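You operate a simulated robot arm through the tools that you are given. There is no shell and no other tool. Be economical: measure what you need, move in short steps, check, and stop when the job is done.

The job below is to be done with a simulated two-armed robot. You get a single attempt, and the scene is never put back.

JOB
Stir the settled fern glaze, rinse the board, then dip cup 62 to its lower line.
Fine: all on the ware table: rinse in its blue tub, board back in its crock; two to five seconds under; wipe the foot on the blue pad and stand it on the mat; the bucket stays open. Set down upright: what you pick out.

It is judged by the outcome, as a careful person would: the job done as asked, and still so three seconds after it is handed in. It fails if anything else is knocked over, pushed out of place, dropped, spilled or broken.

ROBOT AND FRAMES
Two 7-joint arms with two-finger parallel grippers on one trunk, on a base that drives. Base frame: it is fixed to the floor where the robot stands at the start and does not move with it; the origin is under the middle of the robot, x ahead of it, y to its left, z up. Readings come in mm, degrees, newtons and seconds.
The left shoulder is at the start at [63, 182, 1101], the right one opposite. With the tool pointing down near the work surface each hand reaches from about 100 to 560 mm from the robot's upright axis, wherever it stands, measured 20 degrees to its own side. Places, roughly: bowl [500, -1500, 500]; crock [700, 0, 700]; cup [500, -1750, 1500]; green mat [500, -600, 700]; heat dial [300, 300, 1300]; jar [500, -1250, 1250]; mug [500, -1750, 1500]; pad [500, -400, 700]; plate [750, 1000, 750]; tile [500, -1250, 1500]; tub [500, 0, 700]. Payload 3.91 kg a hand.
The TCP of each hand is the grasp point between the finger pads, 30 mm short of the fingertips. In the tool frame z runs along the fingers and y along their closing line. Largest opening 110 mm; finger width 20, thickness 10; the body of the gripper, 48 by 112 mm, starts 55 mm behind the TCP.
Orientation is that of the tool frame in the base frame, as a unit quaternion [x, y, z, w]. With the fingers straight down and closing along the base's y, the tool's x points along the base's -x, its y along +y and its z along -z.

CONTROLS
- The arms move only by the tool step_arm. It takes "left_moves", "right_moves" or both (then of equal length, played together; a hand with none holds still); each is a list that holds one entry, the list of rows, each a list of 6 numbers: the shift along the base's x, y, z in mm, then the turn, a rotation vector about the base's x, y, z in degrees. In form: [[[dx, dy, dz, ax, ay, az], ...]]. A call has 1 to 12 rows; each row shifts and turns the commanded pose from where the row before left it. "left_jaw" and "right_jaw" are, for a hand that has rows, the opening in per cent of the stroke, from 0 (shut) to 100 (fully open), set as the call begins (left out, the last holds). Each row takes 0.2 s and may step no farther than 50 mm and 8.6 degrees from the row before; otherwise, or with a gripper value out of range, the whole call is refused. Where a pose cannot be reached the arm comes as near as it can. A force on the tool above 40 N (or 10 N above the force at the start of the call, whichever is more), or a blocked arm, ends the call early, and 0.2 s more pass. The fingers move at their own pace (about 72 mm/s each) and stop on an object; they squeeze with about 22 N. The grip force told is the motor's: it shows also when the fingers shut on nothing. Time passes only in rows, and 0.2 s behind the last, so rows that do not move let the fingers close. The reply holds the time, the measured pose of the TCP, the force on the tool along the base axes, the opening and the grip force, in the units named above and with some noise, with the torque about the TCP (base axes, N m) and any sound that the robot's microphone picked up.
- Cameras (640 x 400 px; columns grow to the right, rows downward): "scene" is now at [215.5, 11.9, 1330.1]; the picture's right is [0.04, -1.00, 0.00], its down [-0.32, -0.01, -0.95] and it looks along [0.95, 0.03, -0.32] (base axes); focal length 214 px, centre (320, 200). "left" rides on the left gripper at [72, -17, -103] in its tool frame; the picture's right is [0.23, 0.97, 0.00], its down [-0.76, 0.18, -0.62] and it looks along [-0.61, 0.14, 0.78] (tool axes); focal length 222 px, centre (320, 200). "right" rides on the right gripper at [73, 17, -103] in its tool frame; the picture's right is [-0.23, 0.97, 0.00], its down [-0.76, -0.18, -0.62] and it looks along [-0.61, -0.14, 0.78] (tool axes); focal length 222 px, centre (320, 200). There is no depth. A picture from a camera that has moved, and an enlarged one, comes with that camera's place and axes in the base frame and with its lens. The place of the scene camera against the robot may be out by one fixed shift of up to 25 mm in any direction.
- snapshot(camera): a new picture of that camera. No time passes.
- raise_lower(by): slides the trunk up (or, below 0, down) by that many mm; the arms and the scene camera ride with it, the base frame stays. It gives what a move gives, with no picture.
- drive_base(legs): drives the robot by 1 to 6 legs, each [ahead, left, turn to the left] in mm, mm and degrees, along the robot's own axes; the way and the turn of a leg run together, so that a leg with both is an arc; at most 1500 mm and 180 degrees a leg. The arms and the cameras ride along, it lands a little off, and it stops where it bumps. It gives what a move gives.
- aim_head(pan, tilt): turns the head with the scene camera to pan (to the left, within 80 degrees either way) and tilt (down, from -29 to 69), counted from straight ahead of the robot. It gives what a move gives.
- enlarge(camera, box): a new picture of the part [left, top, right, bottom] of that camera's present view, enlarged. No time passes.
- sign_off(): hands the job in; it is judged then, once.

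Go step by step. Nothing tells you exact positions but the pictures and the camera data: compare them with the known pose of the tool, close in by small moves and look again before you grip or let go. The budget is 120 turns and 108 pictures, counting those below and the enlarged ones. Unless the task says otherwise, let go and move clear before handing in, and close with one line.

The tools are called after "Request:" as name(argument=value, ...) on one line, values as JSON. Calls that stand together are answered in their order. step_arm: Moves the arms, as the interface text tells. Its arguments: {"type":"object","properties":{"left_moves":{"type":"array","items":{"type":"array","items":{"type":"array","items":{"type":"number"}}}},"left_jaw":{"type":"number"},"right_moves":{"type":"array","items":{"type":"array","items":{"type":"array","items":{"type":"number"}}}},"right_jaw":{"type":"number"}},"required":[]} The other tools are called the same way: raise_lower (by) slides the trunk up or down; drive_base (legs) drives the base; aim_head (pan, tilt) turns the head that bears the scene camera; snapshot (camera) takes a picture; enlarge (camera, box) takes an enlarged picture of a part of a camera's view; sign_off () hands the job in.

At the start:

```text
t: 0.0
left_eef_pos: [355.4, -31.5, 1313.6]
left_tcp_rot: [-0.001, 1.0, 0.0, 0.004]
left_force: [0.9, -0.1, -0.5]
left_ft_torque: [0.03, -0.01, -0.01]
left_finger_gap: 109.9
left_grip_force: 0.1
right_eef_pos: [300.3, -396.0, 1217.8]
right_tcp_rot: [0.0, 1.0, 0.0, 0.004]
right_force: [-0.4, 0.7, -0.6]
right_ft_torque: [-0.03, 0.03, 0.0]
right_finger_gap: 109.8
right_grip_force: 0.0
trunk travel left (down, up): [-365.0, 150.0]
robot x, y, heading: [4.5, 3.9, 0.1]
head pan, tilt: [2.0, 19.1]
```

scene: 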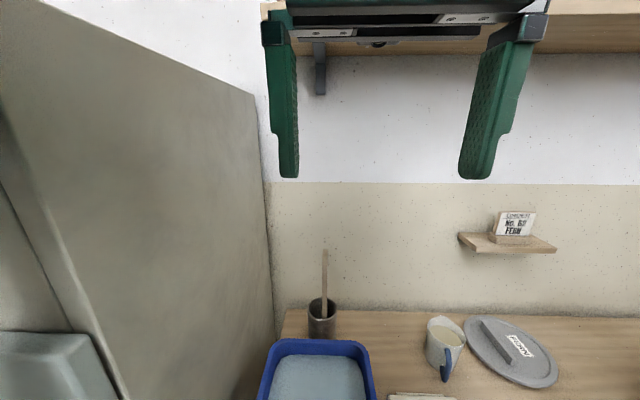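
right: 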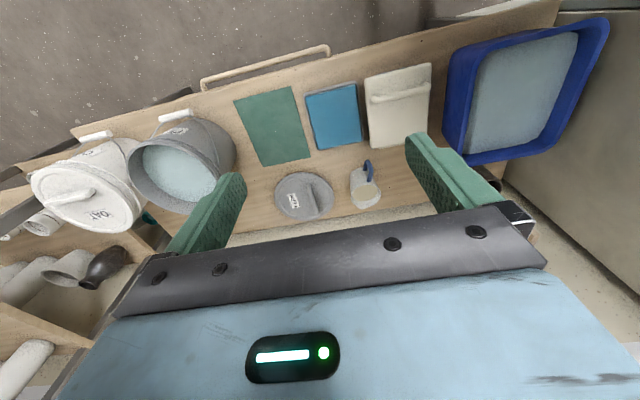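
left: 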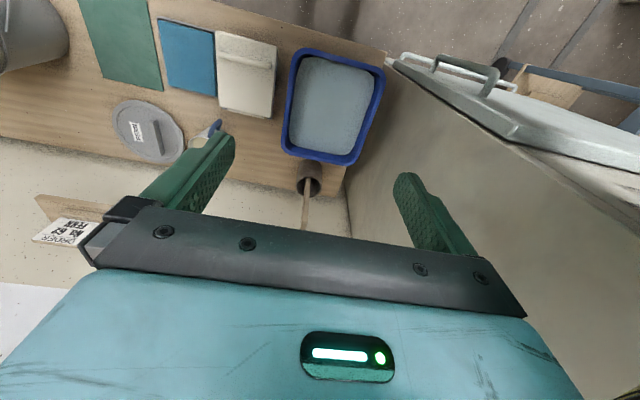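

I see a table with a blue tub, a crock holding a stick, a mug, a FERN lid and an open bucket to the right. I'll look around first to identify the cups and the cards.

Request:
enlarge(camera="scene", box=[400, 180, 600, 400])

Request:
aim_head(pan=-50, tilt=25)

Request:
snapshot(camera="scene")

```text
1.82 times, centred on (500, 290) of scene
camera zoom: at [215.5, 11.9, 1330.1], right [0.04, -1.0, 0.0], down [-0.32, -0.01, -0.95], along [0.95, 0.03, -0.32], focal length 390 px, centre (-7, 36)
```

zoom: 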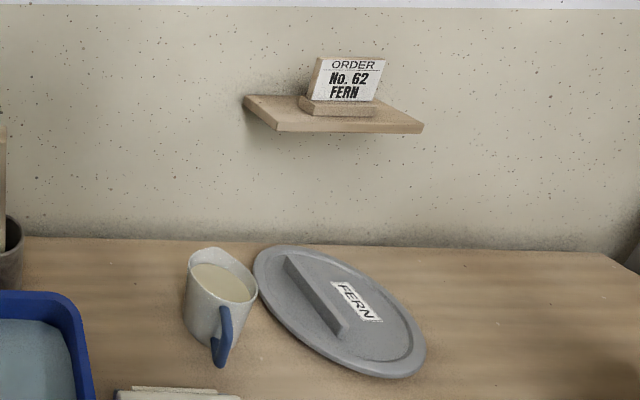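

```text
t: 1.2
left_eef_pos: [356.3, -32.1, 1310.7]
left_tcp_rot: [-0.001, 1.0, 0.001, 0.005]
left_force: [0.6, -0.9, -0.6]
left_ft_torque: [0.01, -0.01, -0.01]
left_finger_gap: 110.0
left_grip_force: 0.0
right_eef_pos: [300.4, -396.5, 1218.3]
right_tcp_rot: [0.0, 1.0, 0.0, 0.004]
right_force: [0.5, 0.5, -0.6]
right_ft_torque: [0.02, -0.01, -0.02]
right_finger_gap: 109.9
right_grip_force: 0.1
trunk travel left (down, up): [-365.0, 150.0]
robot x, y, heading: [-3.1, -1.8, -0.1]
head pan, tilt: [-50.0, 25.0]
```

```text
103 pictures are left
camera scene: at [212.2, -15.6, 1333.0], right [-0.26, -0.97, 0.0], down [-0.28, 0.08, -0.96], along [0.92, -0.25, -0.29], focal length 214 px, centre (320, 200)
```

scene: 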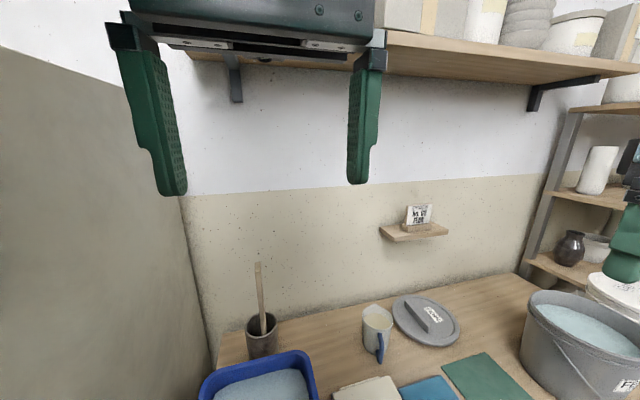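

The head was apparently still turning; I'll give it time and look to the right at the shelves.

Request:
aim_head(pan=-50, tilt=25)

Request:
snapshot(camera="scene")

```text
t: 1.8
left_eef_pos: [356.5, -32.0, 1312.0]
left_tcp_rot: [0.0, 1.0, -0.001, 0.004]
left_force: [0.5, 0.4, 0.3]
left_ft_torque: [0.01, 0.0, 0.03]
left_finger_gap: 109.9
left_grip_force: 0.1
right_eef_pos: [301.0, -395.5, 1218.4]
right_tcp_rot: [0.0, 1.0, 0.001, 0.003]
right_force: [-0.2, 0.6, 0.4]
right_ft_torque: [0.01, 0.02, -0.01]
right_finger_gap: 110.1
right_grip_force: 0.0
trunk travel left (down, up): [-365.0, 150.0]
robot x, y, heading: [-0.4, -1.2, -0.0]
head pan, tilt: [-50.0, 25.0]
```

```text
102 pictures are left
camera scene: at [212.3, -15.8, 1333.1], right [-0.26, -0.97, 0.0], down [-0.28, 0.08, -0.96], along [0.92, -0.25, -0.29], focal length 214 px, centre (320, 200)
```

scene: 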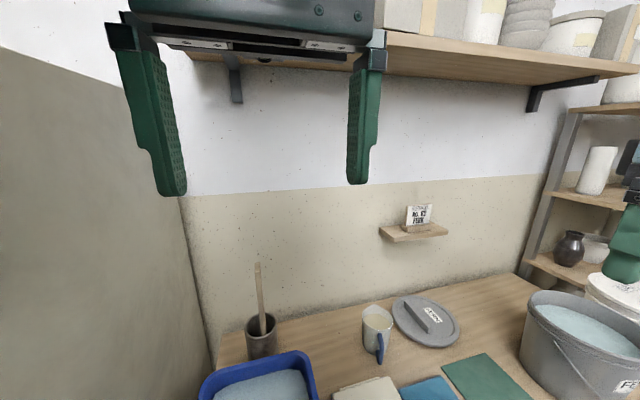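

The head turned less than reported; I'll try a larger pan to see.

Request:
aim_head(pan=-80, tilt=35)

Request:
snapshot(camera="scene")

```text
t: 2.8
left_eef_pos: [355.0, -31.5, 1312.0]
left_tcp_rot: [0.0, 1.0, 0.0, 0.003]
left_force: [-0.4, 0.7, -0.1]
left_ft_torque: [0.03, -0.01, -0.01]
left_finger_gap: 109.9
left_grip_force: 0.1
right_eef_pos: [299.5, -394.8, 1219.5]
right_tcp_rot: [0.0, 1.0, 0.0, 0.004]
right_force: [0.5, -0.4, -0.6]
right_ft_torque: [-0.02, -0.01, 0.02]
right_finger_gap: 110.1
right_grip_force: 0.1
trunk travel left (down, up): [-365.0, 150.0]
robot x, y, heading: [-1.2, 0.3, -0.1]
head pan, tilt: [-80.0, 35.0]
```

```text
101 pictures are left
camera scene: at [212.2, -16.0, 1333.2], right [-0.26, -0.96, 0.0], down [-0.28, 0.08, -0.96], along [0.92, -0.25, -0.29], focal length 214 px, centre (320, 200)
```

scene: 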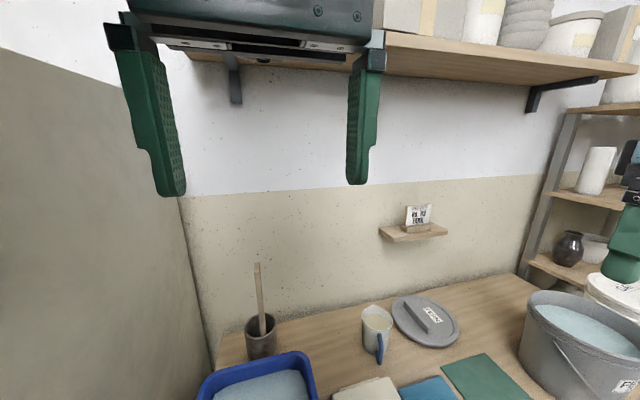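

The head seems to jam (perhaps on an arm). I'll see whether it still moves the other way and down.

Request:
aim_head(pan=-10, tilt=50)

Request:
snapshot(camera="scene")

```text
t: 4.2
left_eef_pos: [355.7, -32.2, 1313.0]
left_tcp_rot: [-0.001, 1.0, -0.001, 0.002]
left_force: [-0.1, -0.3, -0.5]
left_ft_torque: [-0.01, 0.03, 0.02]
left_finger_gap: 109.9
left_grip_force: 0.1
right_eef_pos: [298.7, -396.2, 1217.1]
right_tcp_rot: [0.001, 1.0, 0.0, 0.005]
right_force: [-0.9, 1.3, 0.1]
right_ft_torque: [0.04, 0.0, 0.05]
right_finger_gap: 110.2
right_grip_force: 0.0
trunk travel left (down, up): [-365.0, 150.0]
robot x, y, heading: [-2.0, 2.0, 0.0]
head pan, tilt: [-10.0, 50.0]
```

```text
100 pictures are left
camera scene: at [213.9, -7.2, 1326.8], right [-0.16, -0.99, 0.0], down [-0.35, 0.06, -0.93], along [0.92, -0.15, -0.36], focal length 214 px, centre (320, 200)
```

scene: 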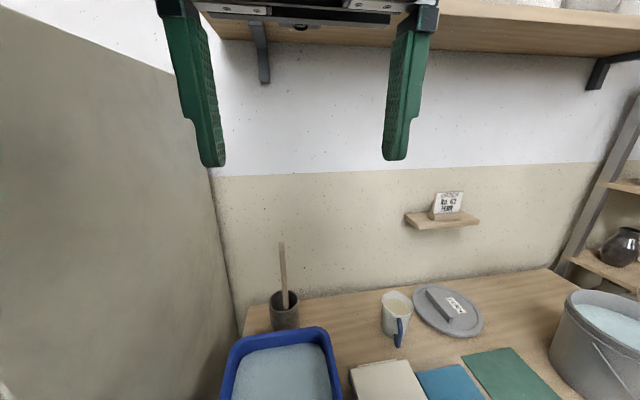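

The head only moves partway (about pan −9, tilt 21 in truth), perhaps hindered by the panel-side arm. The grey panel is close on my left, so I'll drive sideways to the right, then look with all cameras.

Request:
drive_base(legs=[[0, -350, 0]])

Request:
aim_head(pan=-45, tilt=30)

Request:
snapshot(camera="scene")

Request:
snapshot(camera="right")

```text
t: 7.8
left_eef_pos: [366.1, -381.4, 1308.4]
left_tcp_rot: [-0.003, 1.0, 0.001, -0.002]
left_force: [-0.7, 0.5, -0.1]
left_ft_torque: [-0.01, -0.03, -0.03]
left_finger_gap: 109.7
left_grip_force: 0.1
right_eef_pos: [311.5, -745.6, 1216.0]
right_tcp_rot: [-0.003, 1.0, 0.0, 0.001]
right_force: [-0.2, -0.9, 0.1]
right_ft_torque: [0.01, 0.0, 0.01]
right_finger_gap: 110.1
right_grip_force: 0.0
trunk travel left (down, up): [-365.0, 150.0]
robot x, y, heading: [4.8, -347.0, 0.5]
head pan, tilt: [-10.0, 50.0]
```

```text
t: 8.8
left_eef_pos: [366.9, -382.0, 1306.7]
left_tcp_rot: [-0.004, 1.0, 0.001, -0.005]
left_force: [-0.9, 0.2, -0.3]
left_ft_torque: [-0.01, 0.01, 0.01]
left_finger_gap: 109.9
left_grip_force: 0.1
right_eef_pos: [311.9, -744.1, 1215.0]
right_tcp_rot: [-0.004, 1.0, 0.0, 0.001]
right_force: [0.7, 0.3, -0.4]
right_ft_torque: [-0.01, 0.0, 0.02]
right_finger_gap: 109.8
right_grip_force: 0.1
trunk travel left (down, up): [-365.0, 150.0]
robot x, y, heading: [-0.1, -350.7, 0.6]
head pan, tilt: [-45.0, 30.0]
```

```text
99 pictures are left
camera scene: at [223.9, -355.3, 1322.9], right [-0.14, -0.99, 0.0], down [-0.38, 0.05, -0.92], along [0.91, -0.13, -0.39], focal length 214 px, centre (320, 200)
```

scene: 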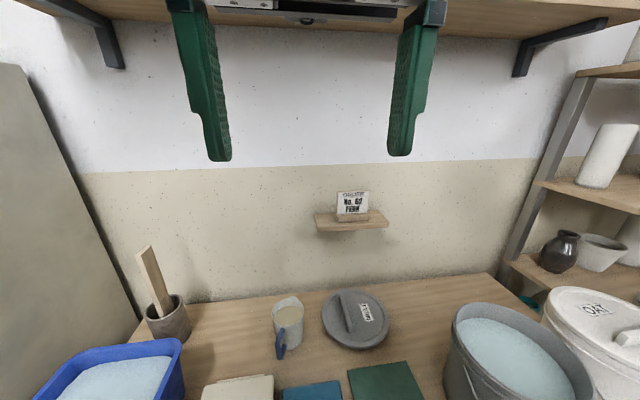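

```text
98 pictures are left
camera right: at [239.4, -728.7, 1320.1], right [0.22, 0.98, 0.0], down [0.76, -0.17, 0.62], along [0.61, -0.14, -0.78], focal length 222 px, centre (320, 200)
```

right: 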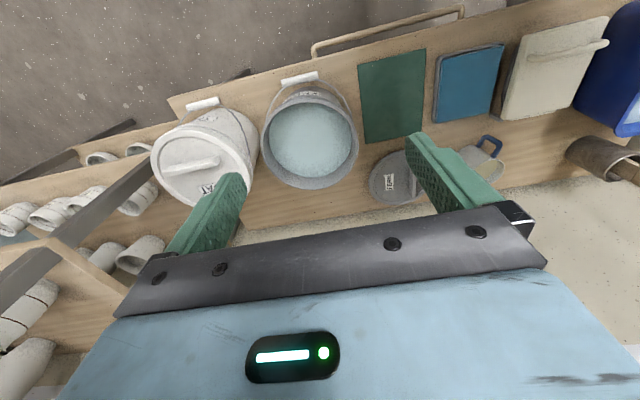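

The head likely knocks against the left arm, which hangs right before it. I'll lower the left arm by 200 mm and move it left, then aim again.

Request:
step_arm(left_moves=[[[0, 40, -30, 0, 0, 0], [0, 40, -30, 0, 0, 0], [0, 40, -30, 0, 0, 0], [0, 40, -30, 0, 0, 0], [0, 20, -40, 0, 0, 0], [0, 0, -40, 0, 0, 0]]])

Request:
aim_head(pan=-70, tilt=20)

Request:
snapshot(camera="scene")

```text
t: 9.5
left_eef_pos: [378.3, -300.8, 1246.8]
left_tcp_rot: [-0.033, 0.999, -0.001, 0.001]
left_force: [58.2, -41.1, -16.8]
left_ft_torque: [5.03, 4.96, 5.34]
left_finger_gap: 110.0
left_grip_force: 0.1
right_eef_pos: [312.2, -744.9, 1214.6]
right_tcp_rot: [-0.003, 1.0, 0.001, 0.0]
right_force: [0.0, -0.7, -0.3]
right_ft_torque: [0.01, 0.01, -0.02]
right_finger_gap: 110.1
right_grip_force: 0.1
trunk travel left (down, up): [-365.0, 150.0]
robot x, y, heading: [-0.0, -353.4, 0.6]
head pan, tilt: [-45.0, 30.0]
stopped in row 3 (left hand): the force on the tool passed its limit at 79 N (the readings are from after the stop); the commanded pose is now the measured one
```

```text
t: 10.4
left_eef_pos: [374.6, -300.5, 1251.1]
left_tcp_rot: [-0.029, 1.0, -0.003, 0.001]
left_force: [38.7, -46.4, 8.8]
left_ft_torque: [5.15, 5.35, 5.46]
left_finger_gap: 110.2
left_grip_force: 0.0
right_eef_pos: [311.5, -744.7, 1215.4]
right_tcp_rot: [-0.004, 1.0, 0.001, 0.001]
right_force: [0.4, -0.3, 0.2]
right_ft_torque: [-0.05, 0.0, -0.01]
right_finger_gap: 110.0
right_grip_force: 0.0
trunk travel left (down, up): [-365.0, 150.0]
robot x, y, heading: [-0.1, -356.0, 0.4]
head pan, tilt: [-70.0, 20.0]
```

```text
97 pictures are left
camera scene: at [209.6, -394.3, 1329.8], right [-0.56, -0.83, 0.0], down [-0.26, 0.18, -0.95], along [0.79, -0.53, -0.32], focal length 214 px, centre (320, 200)
```

scene: 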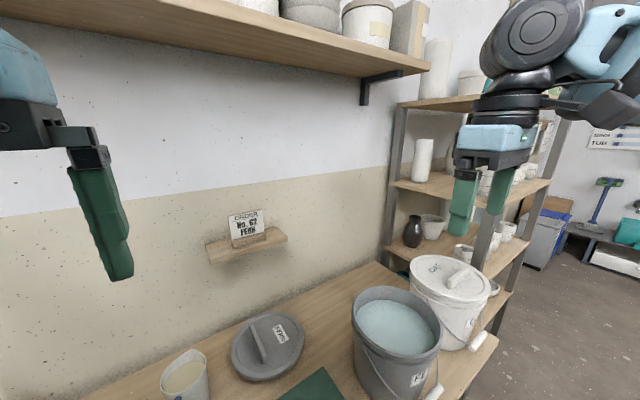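

Confirmed: the head pushes on the left gripper. I'll move the left hand forward and away, off the head.

Request:
step_arm(left_moves=[[[40, 0, -10, 0, 0, 0], [30, 30, -30, 0, 0, 0], [0, 40, -40, 0, 0, 0], [0, 40, -40, 0, 0, 0], [0, 0, -40, 0, 0, 0]]])

Request:
aim_head(pan=-70, tilt=15)

Request:
snapshot(camera="scene")

```text
refused: row 2 steps farther than a row can; nothing moved
```

```text
t: 11.0
left_eef_pos: [374.2, -301.5, 1252.7]
left_tcp_rot: [-0.028, 1.0, -0.004, 0.002]
left_force: [33.8, -47.7, 12.3]
left_ft_torque: [5.17, 5.15, 5.4]
left_finger_gap: 109.9
left_grip_force: 0.0
right_eef_pos: [311.5, -744.9, 1215.6]
right_tcp_rot: [-0.004, 1.0, -0.001, 0.0]
right_force: [0.1, -0.1, -0.3]
right_ft_torque: [0.0, 0.02, -0.02]
right_finger_gap: 110.2
right_grip_force: 0.0
trunk travel left (down, up): [-365.0, 150.0]
robot x, y, heading: [-0.1, -352.9, 0.5]
head pan, tilt: [-70.0, 15.0]
```

```text
96 pictures are left
camera scene: at [207.0, -398.2, 1337.4], right [-0.6, -0.8, 0.0], down [-0.19, 0.14, -0.97], along [0.78, -0.58, -0.24], focal length 214 px, centre (320, 200)
```

scene: 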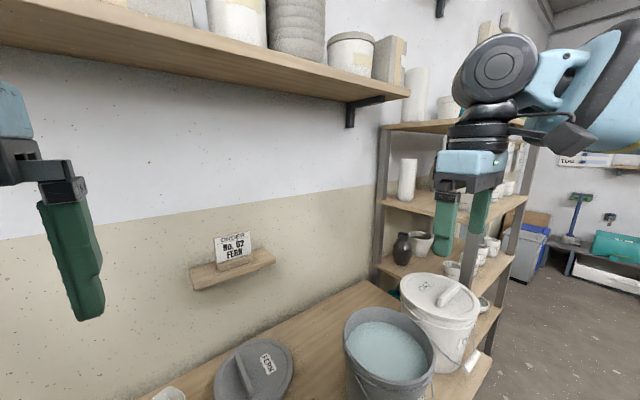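

Request:
step_arm(left_moves=[[[40, 0, -10, 0, 0, 0], [30, 20, -20, 0, 0, 0], [0, 30, -35, 0, 0, 0], [0, 30, -35, 0, 0, 0], [0, 0, -40, 0, 0, 0]]])

Request:
aim_head(pan=-70, tilt=15)

Request:
snapshot(camera="scene")

```text
t: 12.2
left_eef_pos: [442.5, -219.3, 1110.8]
left_tcp_rot: [-0.021, 1.0, -0.004, 0.003]
left_force: [-1.0, 0.2, 0.4]
left_ft_torque: [-0.05, -0.02, 0.0]
left_finger_gap: 110.0
left_grip_force: 0.1
right_eef_pos: [311.6, -744.4, 1215.4]
right_tcp_rot: [-0.003, 1.0, -0.001, 0.0]
right_force: [0.0, -0.6, -0.6]
right_ft_torque: [-0.01, 0.02, -0.03]
right_finger_gap: 110.0
right_grip_force: 0.0
trunk travel left (down, up): [-365.0, 150.0]
robot x, y, heading: [-1.6, -347.2, 0.4]
head pan, tilt: [-70.0, 15.0]
```

```text
t: 12.8
left_eef_pos: [441.4, -219.4, 1111.2]
left_tcp_rot: [-0.021, 1.0, -0.003, 0.002]
left_force: [0.3, 0.6, -0.4]
left_ft_torque: [0.03, 0.05, 0.0]
left_finger_gap: 110.1
left_grip_force: 0.0
right_eef_pos: [312.1, -745.9, 1215.9]
right_tcp_rot: [-0.004, 1.0, -0.001, -0.001]
right_force: [-0.6, -0.2, 0.6]
right_ft_torque: [0.01, 0.0, 0.03]
right_finger_gap: 109.9
right_grip_force: 0.0
trunk travel left (down, up): [-365.0, 150.0]
robot x, y, heading: [3.4, -352.7, 0.2]
head pan, tilt: [-70.0, 15.0]
```

```text
95 pictures are left
camera scene: at [164.8, -429.6, 1335.4], right [-0.94, -0.35, 0.0], down [-0.09, 0.24, -0.97], along [0.34, -0.91, -0.26], focal length 214 px, centre (320, 200)
```

scene: 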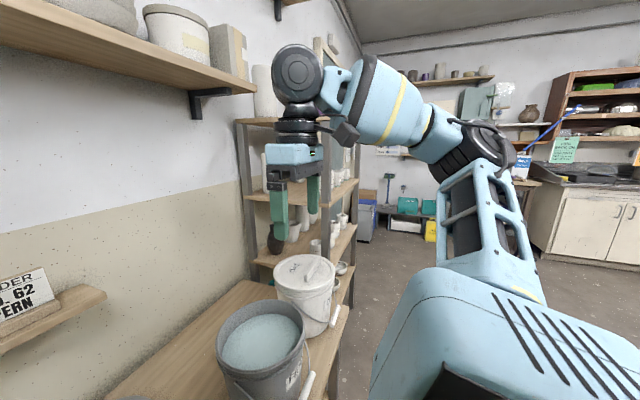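

The head is free now. The shelf unit with the cups stands right of the table, so I'll draw the right hand back and drive right to face it.

Request:
step_arm(right_moves=[[[-40, 30, 0, 0, 0, 0], [-40, 30, 0, 0, 0, 0], [-20, 30, 0, 0, 0, 0]]])

Request:
drive_base(legs=[[0, -800, 0]])

Request:
aim_head(pan=-40, tilt=15)

Request:
snapshot(camera="scene")

```text
t: 13.6
left_eef_pos: [441.0, -219.0, 1111.4]
left_tcp_rot: [-0.021, 1.0, -0.003, 0.002]
left_force: [0.0, 0.7, 0.3]
left_ft_torque: [0.02, 0.02, -0.03]
left_finger_gap: 110.0
left_grip_force: 0.0
right_eef_pos: [210.1, -654.1, 1215.5]
right_tcp_rot: [-0.004, 1.0, 0.0, 0.0]
right_force: [0.3, 0.3, 0.7]
right_ft_torque: [0.02, -0.01, 0.01]
right_finger_gap: 110.1
right_grip_force: 0.0
trunk travel left (down, up): [-365.0, 150.0]
robot x, y, heading: [0.9, -352.3, 0.4]
head pan, tilt: [-70.0, 15.0]
```

```text
t: 20.9
left_eef_pos: [445.8, -1001.7, 1110.8]
left_tcp_rot: [-0.019, 1.0, -0.003, 0.002]
left_force: [0.5, 0.4, -0.1]
left_ft_torque: [-0.01, 0.03, 0.01]
left_finger_gap: 110.1
left_grip_force: 0.0
right_eef_pos: [211.9, -1435.8, 1215.4]
right_tcp_rot: [-0.001, 1.0, 0.0, 0.001]
right_force: [0.4, 0.9, 0.1]
right_ft_torque: [0.0, -0.02, -0.02]
right_finger_gap: 110.1
right_grip_force: 0.1
trunk travel left (down, up): [-365.0, 150.0]
robot x, y, heading: [3.8, -1131.0, -0.1]
head pan, tilt: [-70.0, 15.0]
```

```text
t: 21.8
left_eef_pos: [444.7, -1001.3, 1110.0]
left_tcp_rot: [-0.019, 1.0, -0.003, 0.002]
left_force: [0.9, 0.5, 0.4]
left_ft_torque: [-0.02, -0.01, 0.03]
left_finger_gap: 109.8
left_grip_force: 0.1
right_eef_pos: [213.2, -1435.1, 1215.0]
right_tcp_rot: [-0.001, 1.0, -0.001, -0.001]
right_force: [1.0, 0.5, -0.6]
right_ft_torque: [0.02, -0.01, 0.05]
right_finger_gap: 109.9
right_grip_force: 0.0
trunk travel left (down, up): [-365.0, 150.0]
robot x, y, heading: [5.8, -1129.4, 0.1]
head pan, tilt: [-40.0, 15.0]
```

```text
94 pictures are left
camera scene: at [207.0, -1182.0, 1335.4], right [-0.64, -0.77, 0.0], down [-0.2, 0.17, -0.97], along [0.74, -0.62, -0.26], focal length 214 px, centre (320, 200)
```

scene: 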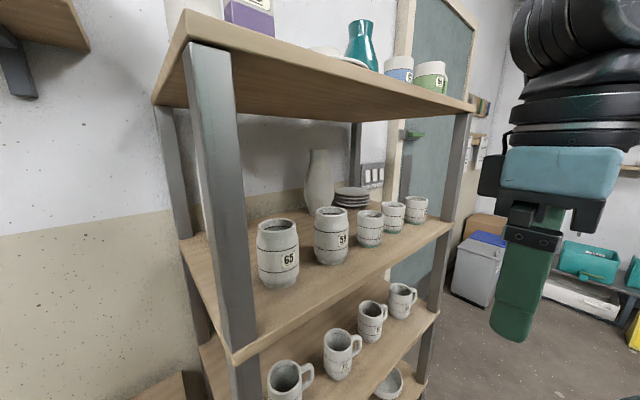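

Request:
enlarge(camera="scene", box=[220, 170, 460, 320])

Request:
enlarge(camera="scene", box=[240, 260, 450, 400])

Request:
enlarge(camera="scene", box=[220, 0, 460, 150])

```text
2.67 times, centred on (340, 245) of scene
camera zoom: at [207.0, -1182.0, 1335.4], right [-0.64, -0.77, 0.0], down [-0.2, 0.17, -0.97], along [0.74, -0.62, -0.26], focal length 572 px, centre (267, 80)
```

zoom: 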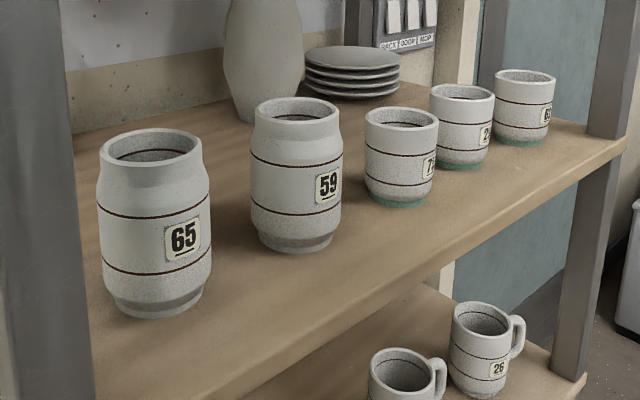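

```text
2.86 times, centred on (345, 330) of scene
camera zoom: at [207.0, -1182.0, 1335.4], right [-0.64, -0.77, 0.0], down [-0.2, 0.17, -0.97], along [0.74, -0.62, -0.26], focal length 613 px, centre (249, -171)
```

zoom: 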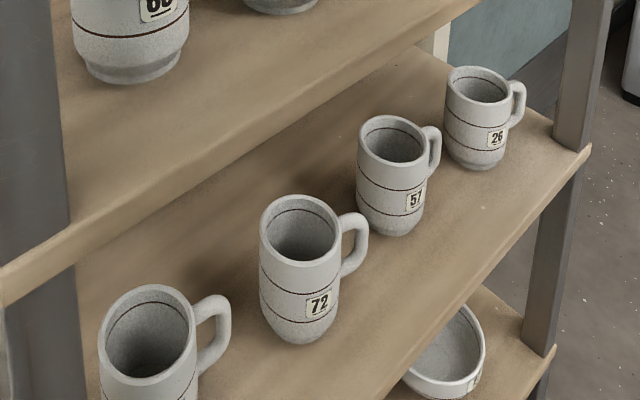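

```text
2.67 times, centred on (340, 75) of scene
camera zoom: at [207.0, -1182.0, 1335.4], right [-0.64, -0.77, 0.0], down [-0.2, 0.17, -0.97], along [0.74, -0.62, -0.26], focal length 572 px, centre (267, 533)
```

zoom: 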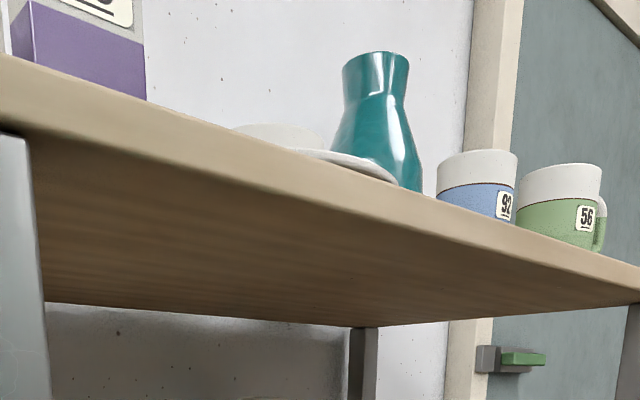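

The mid shelf holds cups 65, 59, 7?, 2?, 6?; I need a squarer view. I'll drive further right and look again.

Request:
drive_base(legs=[[0, -450, 0]])

Request:
aim_head(pan=-5, tilt=15)

Request:
snapshot(camera="scene")

```text
t: 24.2
left_eef_pos: [444.8, -1170.8, 1112.5]
left_tcp_rot: [-0.024, 1.0, 0.004, 0.0]
left_force: [-5.6, 23.4, 0.0]
left_ft_torque: [-1.48, -0.4, -0.57]
left_finger_gap: 97.6
left_grip_force: 0.1
right_eef_pos: [211.0, -1614.3, 1215.6]
right_tcp_rot: [-0.001, 1.0, -0.002, 0.001]
right_force: [-0.4, 1.1, -0.1]
right_ft_torque: [0.02, 0.01, 0.01]
right_finger_gap: 110.0
right_grip_force: 0.0
trunk travel left (down, up): [-365.0, 150.0]
robot x, y, heading: [5.1, -1313.0, 0.3]
head pan, tilt: [-40.0, 15.0]
stopped in leg 1: the force on the tool passed its limit at 49 N (the readings are from after the stop); the commanded pose is now the measured one
```

```text
t: 25.2
left_eef_pos: [443.9, -1173.6, 1113.0]
left_tcp_rot: [-0.023, 1.0, 0.003, 0.001]
left_force: [-4.7, 29.9, 1.1]
left_ft_torque: [-1.89, -0.18, -0.54]
left_finger_gap: 95.3
left_grip_force: 0.2
right_eef_pos: [212.8, -1613.8, 1215.8]
right_tcp_rot: [-0.001, 1.0, -0.001, 0.001]
right_force: [-0.2, -0.4, -0.6]
right_ft_torque: [-0.04, 0.0, 0.0]
right_finger_gap: 110.0
right_grip_force: 0.0
trunk travel left (down, up): [-365.0, 150.0]
robot x, y, heading: [3.5, -1313.7, 0.1]
head pan, tilt: [-5.0, 15.0]
```

```text
90 pictures are left
camera scene: at [227.8, -1307.9, 1335.5], right [-0.09, -1.0, 0.0], down [-0.26, 0.02, -0.97], along [0.96, -0.08, -0.26], focal length 214 px, centre (320, 200)
```

scene: 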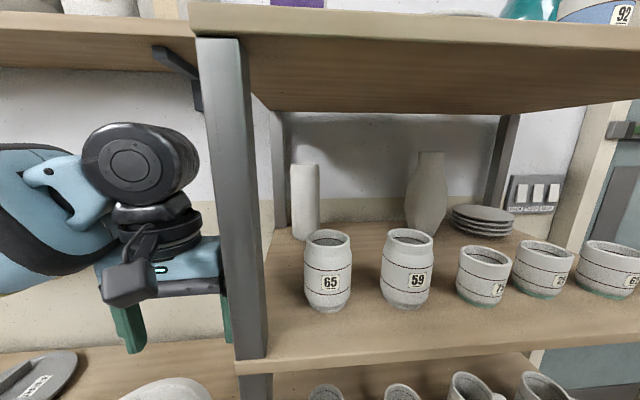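

My left hand touched the shelf post (nothing shifted, it seems). I'll back off left, pull the left hand in, then go right again.

Request:
drive_base(legs=[[0, 60, 0]])

Request:
step_arm(left_moves=[[[-40, 30, 0, 0, 0, 0], [-45, 0, 0, 0, 0, 0], [-45, 0, 0, 0, 0, 0], [-45, 0, 0, 0, 0, 0], [-45, 0, 0, 0, 0, 0]]])

Request:
snapshot(camera="scene")

```text
t: 26.4
left_eef_pos: [444.5, -1117.5, 1111.7]
left_tcp_rot: [-0.021, 1.0, 0.003, 0.001]
left_force: [-0.1, 0.7, 0.3]
left_ft_torque: [0.01, -0.03, -0.04]
left_finger_gap: 110.1
left_grip_force: 0.1
right_eef_pos: [212.1, -1556.6, 1216.0]
right_tcp_rot: [-0.001, 1.0, 0.001, 0.0]
right_force: [-0.2, 0.5, 0.1]
right_ft_torque: [0.0, 0.0, 0.0]
right_finger_gap: 109.9
right_grip_force: 0.1
trunk travel left (down, up): [-365.0, 150.0]
robot x, y, heading: [3.8, -1252.4, -0.1]
head pan, tilt: [-5.0, 15.0]
```

```text
t: 27.8
left_eef_pos: [230.1, -1089.0, 1113.3]
left_tcp_rot: [-0.032, 0.999, 0.004, -0.002]
left_force: [14.9, -5.7, 11.0]
left_ft_torque: [0.38, 1.05, 0.06]
left_finger_gap: 109.9
left_grip_force: 0.1
right_eef_pos: [212.8, -1558.2, 1213.4]
right_tcp_rot: [-0.001, 1.0, 0.0, 0.0]
right_force: [1.2, 0.0, 0.3]
right_ft_torque: [0.01, 0.01, -0.01]
right_finger_gap: 110.0
right_grip_force: 0.1
trunk travel left (down, up): [-365.0, 150.0]
robot x, y, heading: [2.1, -1252.3, 0.0]
head pan, tilt: [-5.0, 15.0]
stopped in row 5 (left hand): the force on the tool passed its limit at 79 N (the readings are from after the stop); the commanded pose is now the measured one
```

```text
89 pictures are left
camera scene: at [227.8, -1231.7, 1337.9], right [0.14, -0.99, 0.0], down [-0.23, -0.03, -0.97], along [0.96, 0.14, -0.23], focal length 214 px, centre (320, 200)
```

scene: 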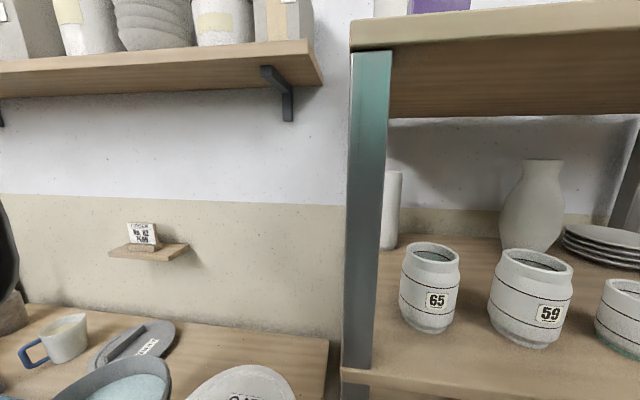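

The arm now leans on the head; I'll shift it left and down to clear, then drive right.

Request:
step_arm(left_moves=[[[25, 30, -20, 0, 0, 0], [0, 40, -25, 0, 0, 0], [0, 40, -25, 0, 0, 0], [0, 30, 0, 0, 0, 0]]])

Request:
drive_base(legs=[[0, -480, 0]])

Request:
aim_head(pan=-5, tilt=18)

Request:
snapshot(camera="scene")

```text
t: 28.1
left_eef_pos: [239.5, -1078.1, 1107.9]
left_tcp_rot: [-0.033, 0.999, 0.0, -0.005]
left_force: [0.1, 0.0, -0.1]
left_ft_torque: [0.03, -0.01, 0.0]
left_finger_gap: 109.8
left_grip_force: 0.1
right_eef_pos: [213.2, -1556.3, 1214.6]
right_tcp_rot: [-0.001, 1.0, 0.0, 0.0]
right_force: [0.5, -0.1, 0.0]
right_ft_torque: [0.03, 0.0, 0.06]
right_finger_gap: 109.9
right_grip_force: 0.0
trunk travel left (down, up): [-365.0, 150.0]
robot x, y, heading: [1.0, -1252.7, 0.2]
head pan, tilt: [-5.0, 15.0]
stopped in row 1 (left hand): the force on the tool passed its limit at 51 N (the readings are from after the stop); the commanded pose is now the measured one
```

```text
t: 32.8
left_eef_pos: [238.6, -1557.2, 1108.8]
left_tcp_rot: [-0.028, 1.0, 0.0, -0.002]
left_force: [0.7, 0.2, 0.4]
left_ft_torque: [0.0, 0.02, 0.0]
left_finger_gap: 110.0
left_grip_force: 0.1
right_eef_pos: [210.3, -2035.7, 1215.7]
right_tcp_rot: [0.001, 1.0, 0.0, -0.001]
right_force: [-0.1, 0.7, -0.9]
right_ft_torque: [0.03, 0.02, 0.03]
right_finger_gap: 110.3
right_grip_force: 0.0
trunk travel left (down, up): [-365.0, 150.0]
robot x, y, heading: [3.6, -1727.2, -0.1]
head pan, tilt: [-5.0, 15.0]
```

```text
t: 33.4
left_eef_pos: [239.2, -1557.6, 1107.6]
left_tcp_rot: [-0.03, 1.0, 0.002, -0.006]
left_force: [0.4, 0.7, -0.7]
left_ft_torque: [0.03, -0.02, 0.03]
left_finger_gap: 110.0
left_grip_force: 0.1
right_eef_pos: [211.2, -2035.6, 1215.4]
right_tcp_rot: [0.001, 1.0, 0.0, 0.001]
right_force: [-0.4, -0.2, -0.1]
right_ft_torque: [0.03, -0.05, 0.0]
right_finger_gap: 110.0
right_grip_force: 0.1
trunk travel left (down, up): [-365.0, 150.0]
robot x, y, heading: [3.4, -1730.4, -0.3]
head pan, tilt: [-5.0, 18.0]
```

```text
88 pictures are left
camera scene: at [228.2, -1717.3, 1335.0], right [0.04, -1.0, 0.0], down [-0.26, -0.01, -0.96], along [0.96, 0.04, -0.26], focal length 214 px, centre (320, 200)
```

scene: 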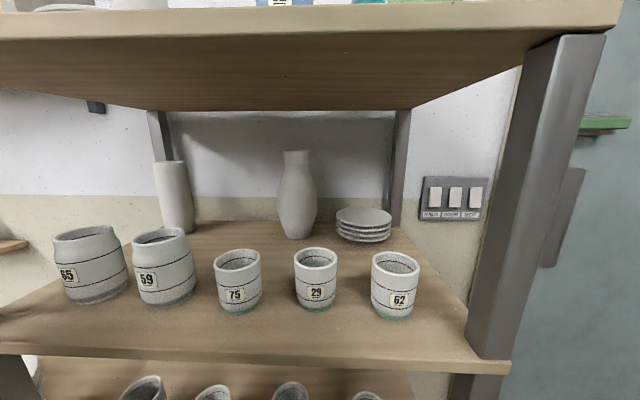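

Request:
enlarge(camera="scene", box=[280, 220, 440, 320])

```text
4.00 times, centred on (360, 270) of scene
camera zoom: at [228.2, -1717.3, 1335.0], right [0.04, -1.0, 0.0], down [-0.26, -0.01, -0.96], along [0.96, 0.04, -0.26], focal length 858 px, centre (160, -80)
```

zoom: 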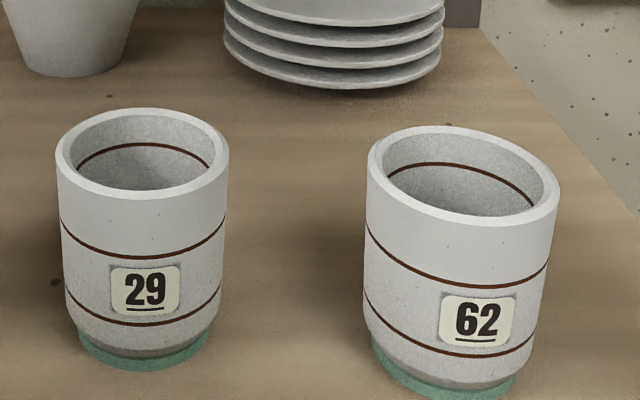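

Cup 62 is at about [501, −1813], rim z≈1171, shelf z≈1083, with a waxed green foot. The stirring comes first, so I'll drive back to the table and look at the crock, tub and bucket.

Request:
drive_base(legs=[[0, 1350, 0]])

Request:
aim_head(pan=10, tilt=40)

Request:
snapshot(camera="scene")

```text
t: 45.3
left_eef_pos: [276.2, -227.6, 1108.5]
left_tcp_rot: [-0.01, 1.0, 0.0, -0.004]
left_force: [-0.4, 0.0, 0.4]
left_ft_torque: [-0.01, 0.01, 0.02]
left_finger_gap: 109.9
left_grip_force: 0.1
right_eef_pos: [230.1, -705.5, 1215.1]
right_tcp_rot: [0.021, 1.0, 0.0, 0.0]
right_force: [0.0, 0.9, -0.2]
right_ft_torque: [0.03, -0.04, -0.04]
right_finger_gap: 110.0
right_grip_force: 0.0
trunk travel left (down, up): [-365.0, 150.0]
robot x, y, heading: [34.2, -390.5, -2.4]
head pan, tilt: [-5.0, 18.0]
```

```text
t: 46.2
left_eef_pos: [276.9, -228.6, 1108.0]
left_tcp_rot: [-0.01, 1.0, 0.0, -0.003]
left_force: [-0.5, 0.3, -1.1]
left_ft_torque: [0.01, 0.0, 0.02]
left_finger_gap: 109.9
left_grip_force: 0.1
right_eef_pos: [229.6, -704.6, 1214.1]
right_tcp_rot: [0.021, 1.0, 0.001, 0.0]
right_force: [0.2, -0.2, 0.2]
right_ft_torque: [0.0, -0.04, -0.01]
right_finger_gap: 109.9
right_grip_force: 0.1
trunk travel left (down, up): [-365.0, 150.0]
robot x, y, heading: [32.1, -394.0, -2.7]
head pan, tilt: [10.0, 40.0]
```

```text
86 pictures are left
camera scene: at [250.8, -375.4, 1298.4], right [0.14, -0.99, 0.0], down [-0.61, -0.09, -0.78], along [0.78, 0.11, -0.62], focal length 214 px, centre (320, 200)
```

scene: 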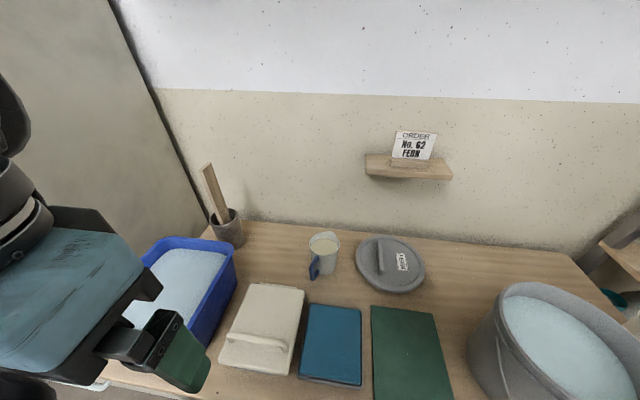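

Board top is near [736, 15, 1005], leaning a little towards me, with its broad face towards ±y; crock near [750, 20]. I'll straighten the heading and approach a bit, then take closer pictures.

Request:
drive_base(legs=[[80, 170, 2.7]])

Request:
aim_head(pan=10, tilt=45)

Request:
snapshot(camera="scene")

Request:
snapshot(camera="left")

Request:
snapshot(camera="right")

```text
t: 48.2
left_eef_pos: [323.6, -128.5, 1117.2]
left_tcp_rot: [-0.01, 1.0, 0.018, 0.001]
left_force: [7.0, -7.4, 8.6]
left_ft_torque: [0.4, 0.59, 0.15]
left_finger_gap: 109.9
left_grip_force: 0.1
right_eef_pos: [293.4, -598.9, 1210.6]
right_tcp_rot: [0.003, 1.0, 0.013, 0.007]
right_force: [-0.8, -0.2, -0.6]
right_ft_torque: [0.0, 0.03, 0.01]
right_finger_gap: 110.0
right_grip_force: 0.1
trunk travel left (down, up): [-365.0, 150.0]
robot x, y, heading: [102.2, -263.4, -0.2]
head pan, tilt: [10.0, 40.0]
stopped in leg 1: the robot was blocked; the commanded pose is now the measured one
```

```text
t: 48.8
left_eef_pos: [325.2, -127.7, 1116.9]
left_tcp_rot: [-0.01, 1.0, 0.02, 0.0]
left_force: [13.7, -11.8, 41.9]
left_ft_torque: [0.76, 1.8, 0.24]
left_finger_gap: 110.3
left_grip_force: 0.0
right_eef_pos: [294.6, -599.9, 1208.9]
right_tcp_rot: [0.002, 1.0, 0.014, 0.007]
right_force: [0.7, 0.3, -0.9]
right_ft_torque: [0.02, 0.02, -0.02]
right_finger_gap: 110.1
right_grip_force: 0.0
trunk travel left (down, up): [-365.0, 150.0]
robot x, y, heading: [103.9, -262.9, -0.2]
head pan, tilt: [10.0, 45.0]
```

```text
85 pictures are left
camera scene: at [302.4, -270.5, 1299.5], right [0.2, -0.98, -0.02], down [-0.61, -0.11, -0.78], along [0.76, 0.17, -0.62], focal length 214 px, centre (320, 200)
```

scene: 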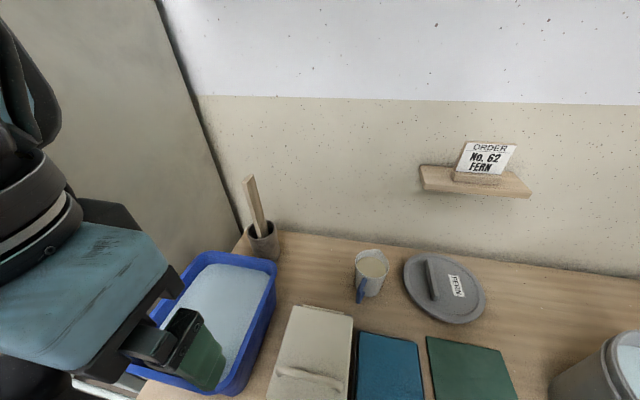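

```text
84 pictures are left
camera left: at [251.8, -150.2, 1219.8], right [-0.25, 0.97, 0.04], down [0.76, 0.17, 0.63], along [0.6, 0.19, -0.77], focal length 222 px, centre (320, 200)
```

left: 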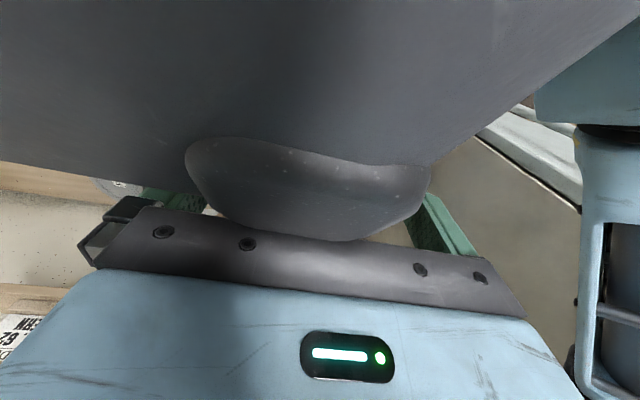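

```text
83 pictures are left
camera right: at [221.9, -585.7, 1312.1], right [0.23, 0.97, 0.03], down [0.75, -0.2, 0.63], along [0.62, -0.12, -0.78], focal length 222 px, centre (320, 200)
```

right: 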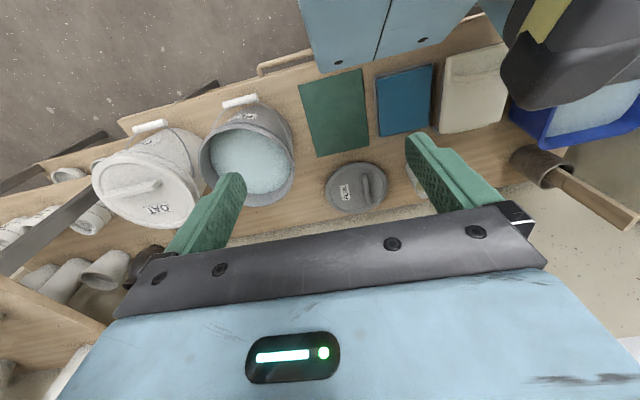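

The head rests over the left gripper again and the base has stopped (likely against the table). I'll move the left hand forward above the tub and see.

Request:
step_arm(left_moves=[[[45, 10, -10, 0, 0, 0], [45, 10, 0, 0, 0, 0], [45, 10, 0, 0, 0, 0], [45, 10, 0, 0, 0, 0]]])

Request:
aim_head(pan=20, tilt=50)

Request:
snapshot(camera="scene")

Request:
snapshot(camera="left")

```text
t: 50.0
left_eef_pos: [511.6, -116.9, 1108.5]
left_tcp_rot: [0.034, 0.999, 0.028, 0.002]
left_force: [-0.2, -0.8, 0.0]
left_ft_torque: [0.0, -0.05, 0.0]
left_finger_gap: 110.2
left_grip_force: 0.1
right_eef_pos: [295.7, -605.4, 1206.6]
right_tcp_rot: [0.012, 1.0, 0.013, 0.005]
right_force: [-0.6, 0.0, -0.3]
right_ft_torque: [0.03, -0.04, -0.03]
right_finger_gap: 110.0
right_grip_force: 0.0
trunk travel left (down, up): [-365.0, 150.0]
robot x, y, heading: [104.1, -266.1, -1.5]
head pan, tilt: [10.0, 45.0]
stopped in row 4 (left hand): the arm was blocked; the commanded pose is now the measured one
```

```text
t: 50.7
left_eef_pos: [513.5, -116.3, 1107.5]
left_tcp_rot: [0.03, 0.999, 0.028, 0.0]
left_force: [0.0, 0.4, 0.9]
left_ft_torque: [0.01, 0.01, 0.02]
left_finger_gap: 110.1
left_grip_force: 0.1
right_eef_pos: [300.8, -607.3, 1205.9]
right_tcp_rot: [0.01, 1.0, 0.016, 0.003]
right_force: [0.2, 0.0, 0.0]
right_ft_torque: [0.01, -0.04, 0.0]
right_finger_gap: 109.9
right_grip_force: 0.1
trunk travel left (down, up): [-365.0, 150.0]
robot x, y, heading: [104.6, -255.9, -1.1]
head pan, tilt: [20.0, 50.0]
```

```text
82 pictures are left
camera scene: at [301.8, -269.0, 1282.8], right [0.32, -0.95, -0.03], down [-0.72, -0.23, -0.65], along [0.61, 0.23, -0.76], focal length 214 px, centre (320, 200)
```

scene: 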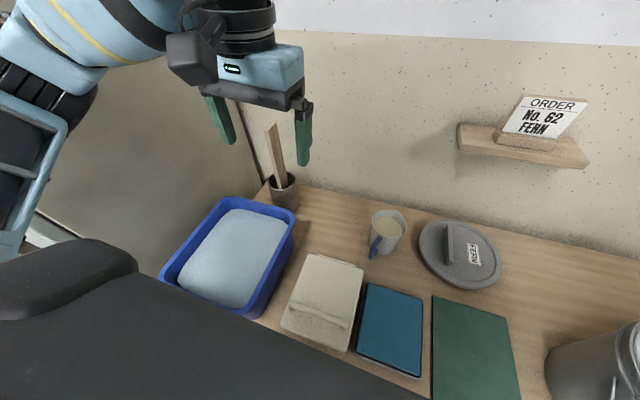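

```text
81 pictures are left
camera left: at [439.8, -133.7, 1212.2], right [-0.17, 0.98, 0.05], down [0.77, 0.1, 0.63], along [0.62, 0.15, -0.77], focal length 222 px, centre (320, 200)
```

left: 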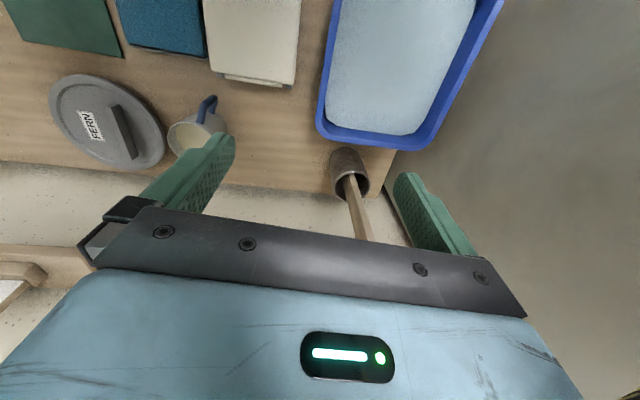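

The left elbow is likely against the panel, tilting things slightly. I'll step away right and turn the robot 40° to the right, so the left arm reaches the crock straight out, clear of the panel.

Request:
drive_base(legs=[[-20, -60, 0], [0, 0, -40]])

Request:
aim_head(pan=45, tilt=40)

Request:
snapshot(camera="scene")

```text
t: 53.8
left_eef_pos: [521.6, -446.5, 1100.8]
left_tcp_rot: [0.358, 0.934, 0.01, 0.0]
left_force: [-0.7, 0.1, 0.7]
left_ft_torque: [0.01, 0.0, 0.03]
left_finger_gap: 109.9
left_grip_force: 0.1
right_eef_pos: [39.1, -689.0, 1214.9]
right_tcp_rot: [0.35, 0.937, 0.0, 0.0]
right_force: [-0.4, 0.3, -0.3]
right_ft_torque: [-0.01, 0.01, -0.02]
right_finger_gap: 110.1
right_grip_force: 0.1
trunk travel left (down, up): [-365.0, 150.0]
robot x, y, heading: [83.0, -321.8, -41.1]
head pan, tilt: [20.0, 50.0]
```

```text
t: 54.7
left_eef_pos: [522.7, -446.1, 1099.9]
left_tcp_rot: [0.358, 0.934, 0.011, 0.0]
left_force: [0.0, 0.3, 0.7]
left_ft_torque: [0.02, 0.03, -0.01]
left_finger_gap: 109.9
left_grip_force: 0.0
right_eef_pos: [40.6, -688.9, 1215.7]
right_tcp_rot: [0.351, 0.936, 0.001, 0.001]
right_force: [0.1, 0.0, 0.0]
right_ft_torque: [-0.02, 0.01, -0.02]
right_finger_gap: 110.3
right_grip_force: 0.0
trunk travel left (down, up): [-365.0, 150.0]
robot x, y, heading: [85.2, -321.9, -40.8]
head pan, tilt: [45.0, 40.0]
```

```text
80 pictures are left
camera scene: at [268.6, -391.7, 1295.8], right [0.07, -1.0, 0.0], down [-0.64, -0.04, -0.77], along [0.76, 0.05, -0.64], focal length 214 px, centre (320, 200)
```

scene: 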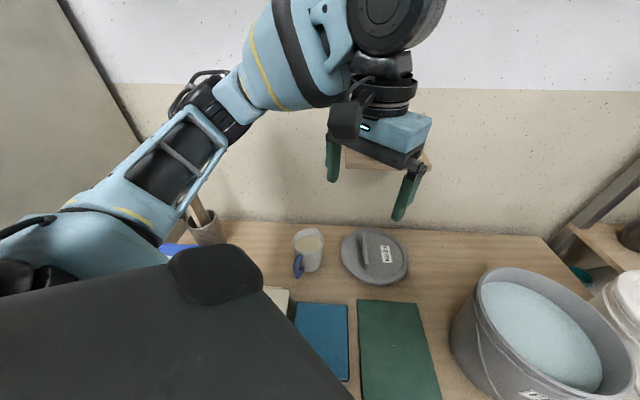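

The arm is free. I'll shift the base slightly left and swing the left hand (with a yaw of +41°) over towards the board at 1100 mm height.

Request:
drive_base(legs=[[-30, 85, 0]])

Request:
step_arm(left_moves=[[[0, 45, 0, 0, 0, 8.2], [0, 45, 0, 0, 0, 8.2], [0, 45, 0, 0, 0, 8.2], [10, 45, 0, 0, 0, 8.2], [10, 45, 0, 0, 0, 8.2], [20, 40, 0, 0, 0, 0], [20, 40, 0, 0, 0, 0]]])

Request:
snapshot(camera="left")

Request:
snapshot(camera="scene")

```text
t: 56.1
left_eef_pos: [555.6, -362.9, 1099.9]
left_tcp_rot: [0.358, 0.934, 0.01, 0.0]
left_force: [0.4, 0.4, -0.1]
left_ft_torque: [-0.04, 0.01, -0.03]
left_finger_gap: 110.1
left_grip_force: 0.2
right_eef_pos: [75.2, -604.5, 1215.5]
right_tcp_rot: [0.348, 0.937, 0.0, 0.0]
right_force: [0.5, -0.1, 0.0]
right_ft_torque: [-0.01, 0.01, -0.01]
right_finger_gap: 109.8
right_grip_force: 0.0
trunk travel left (down, up): [-365.0, 150.0]
robot x, y, heading: [118.0, -235.3, -41.0]
head pan, tilt: [45.0, 40.0]
```

```text
t: 57.7
left_eef_pos: [622.0, -127.2, 1059.0]
left_tcp_rot: [0.009, 1.0, 0.008, -0.003]
left_force: [0.5, 0.0, 0.5]
left_ft_torque: [0.04, 0.02, -0.01]
left_finger_gap: 110.2
left_grip_force: 0.0
left hand out of reach, approached as far as the arm can: row 5, 6, 7
right_eef_pos: [75.2, -604.0, 1215.7]
right_tcp_rot: [0.349, 0.937, 0.0, 0.0]
right_force: [0.7, -0.6, 0.6]
right_ft_torque: [-0.01, -0.02, 0.01]
right_finger_gap: 109.9
right_grip_force: 0.1
trunk travel left (down, up): [-365.0, 150.0]
robot x, y, heading: [116.2, -237.2, -40.7]
head pan, tilt: [45.0, 40.0]
```

```text
79 pictures are left
camera left: at [549.5, -143.7, 1164.2], right [-0.21, 0.98, 0.02], down [0.77, 0.15, 0.62], along [0.6, 0.15, -0.78], focal length 222 px, centre (320, 200)
```

left: 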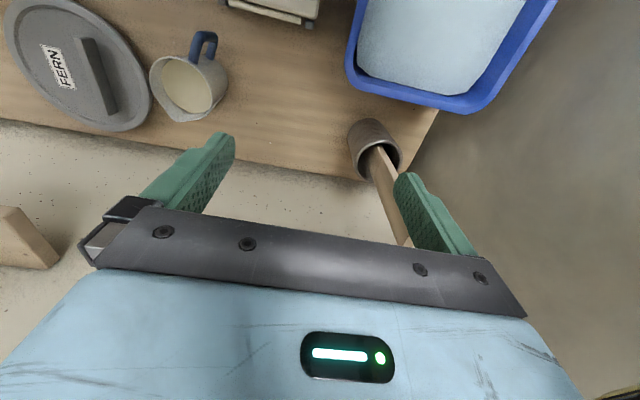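

```text
78 pictures are left
camera scene: at [302.6, -307.0, 1295.7], right [0.07, -1.0, 0.0], down [-0.64, -0.05, -0.77], along [0.76, 0.05, -0.64], focal length 214 px, centre (320, 200)
```

scene: 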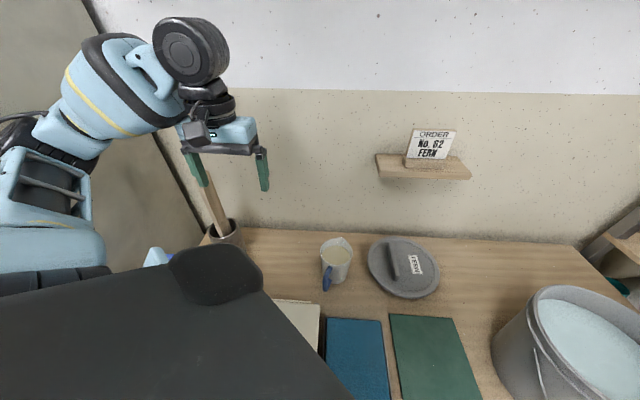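

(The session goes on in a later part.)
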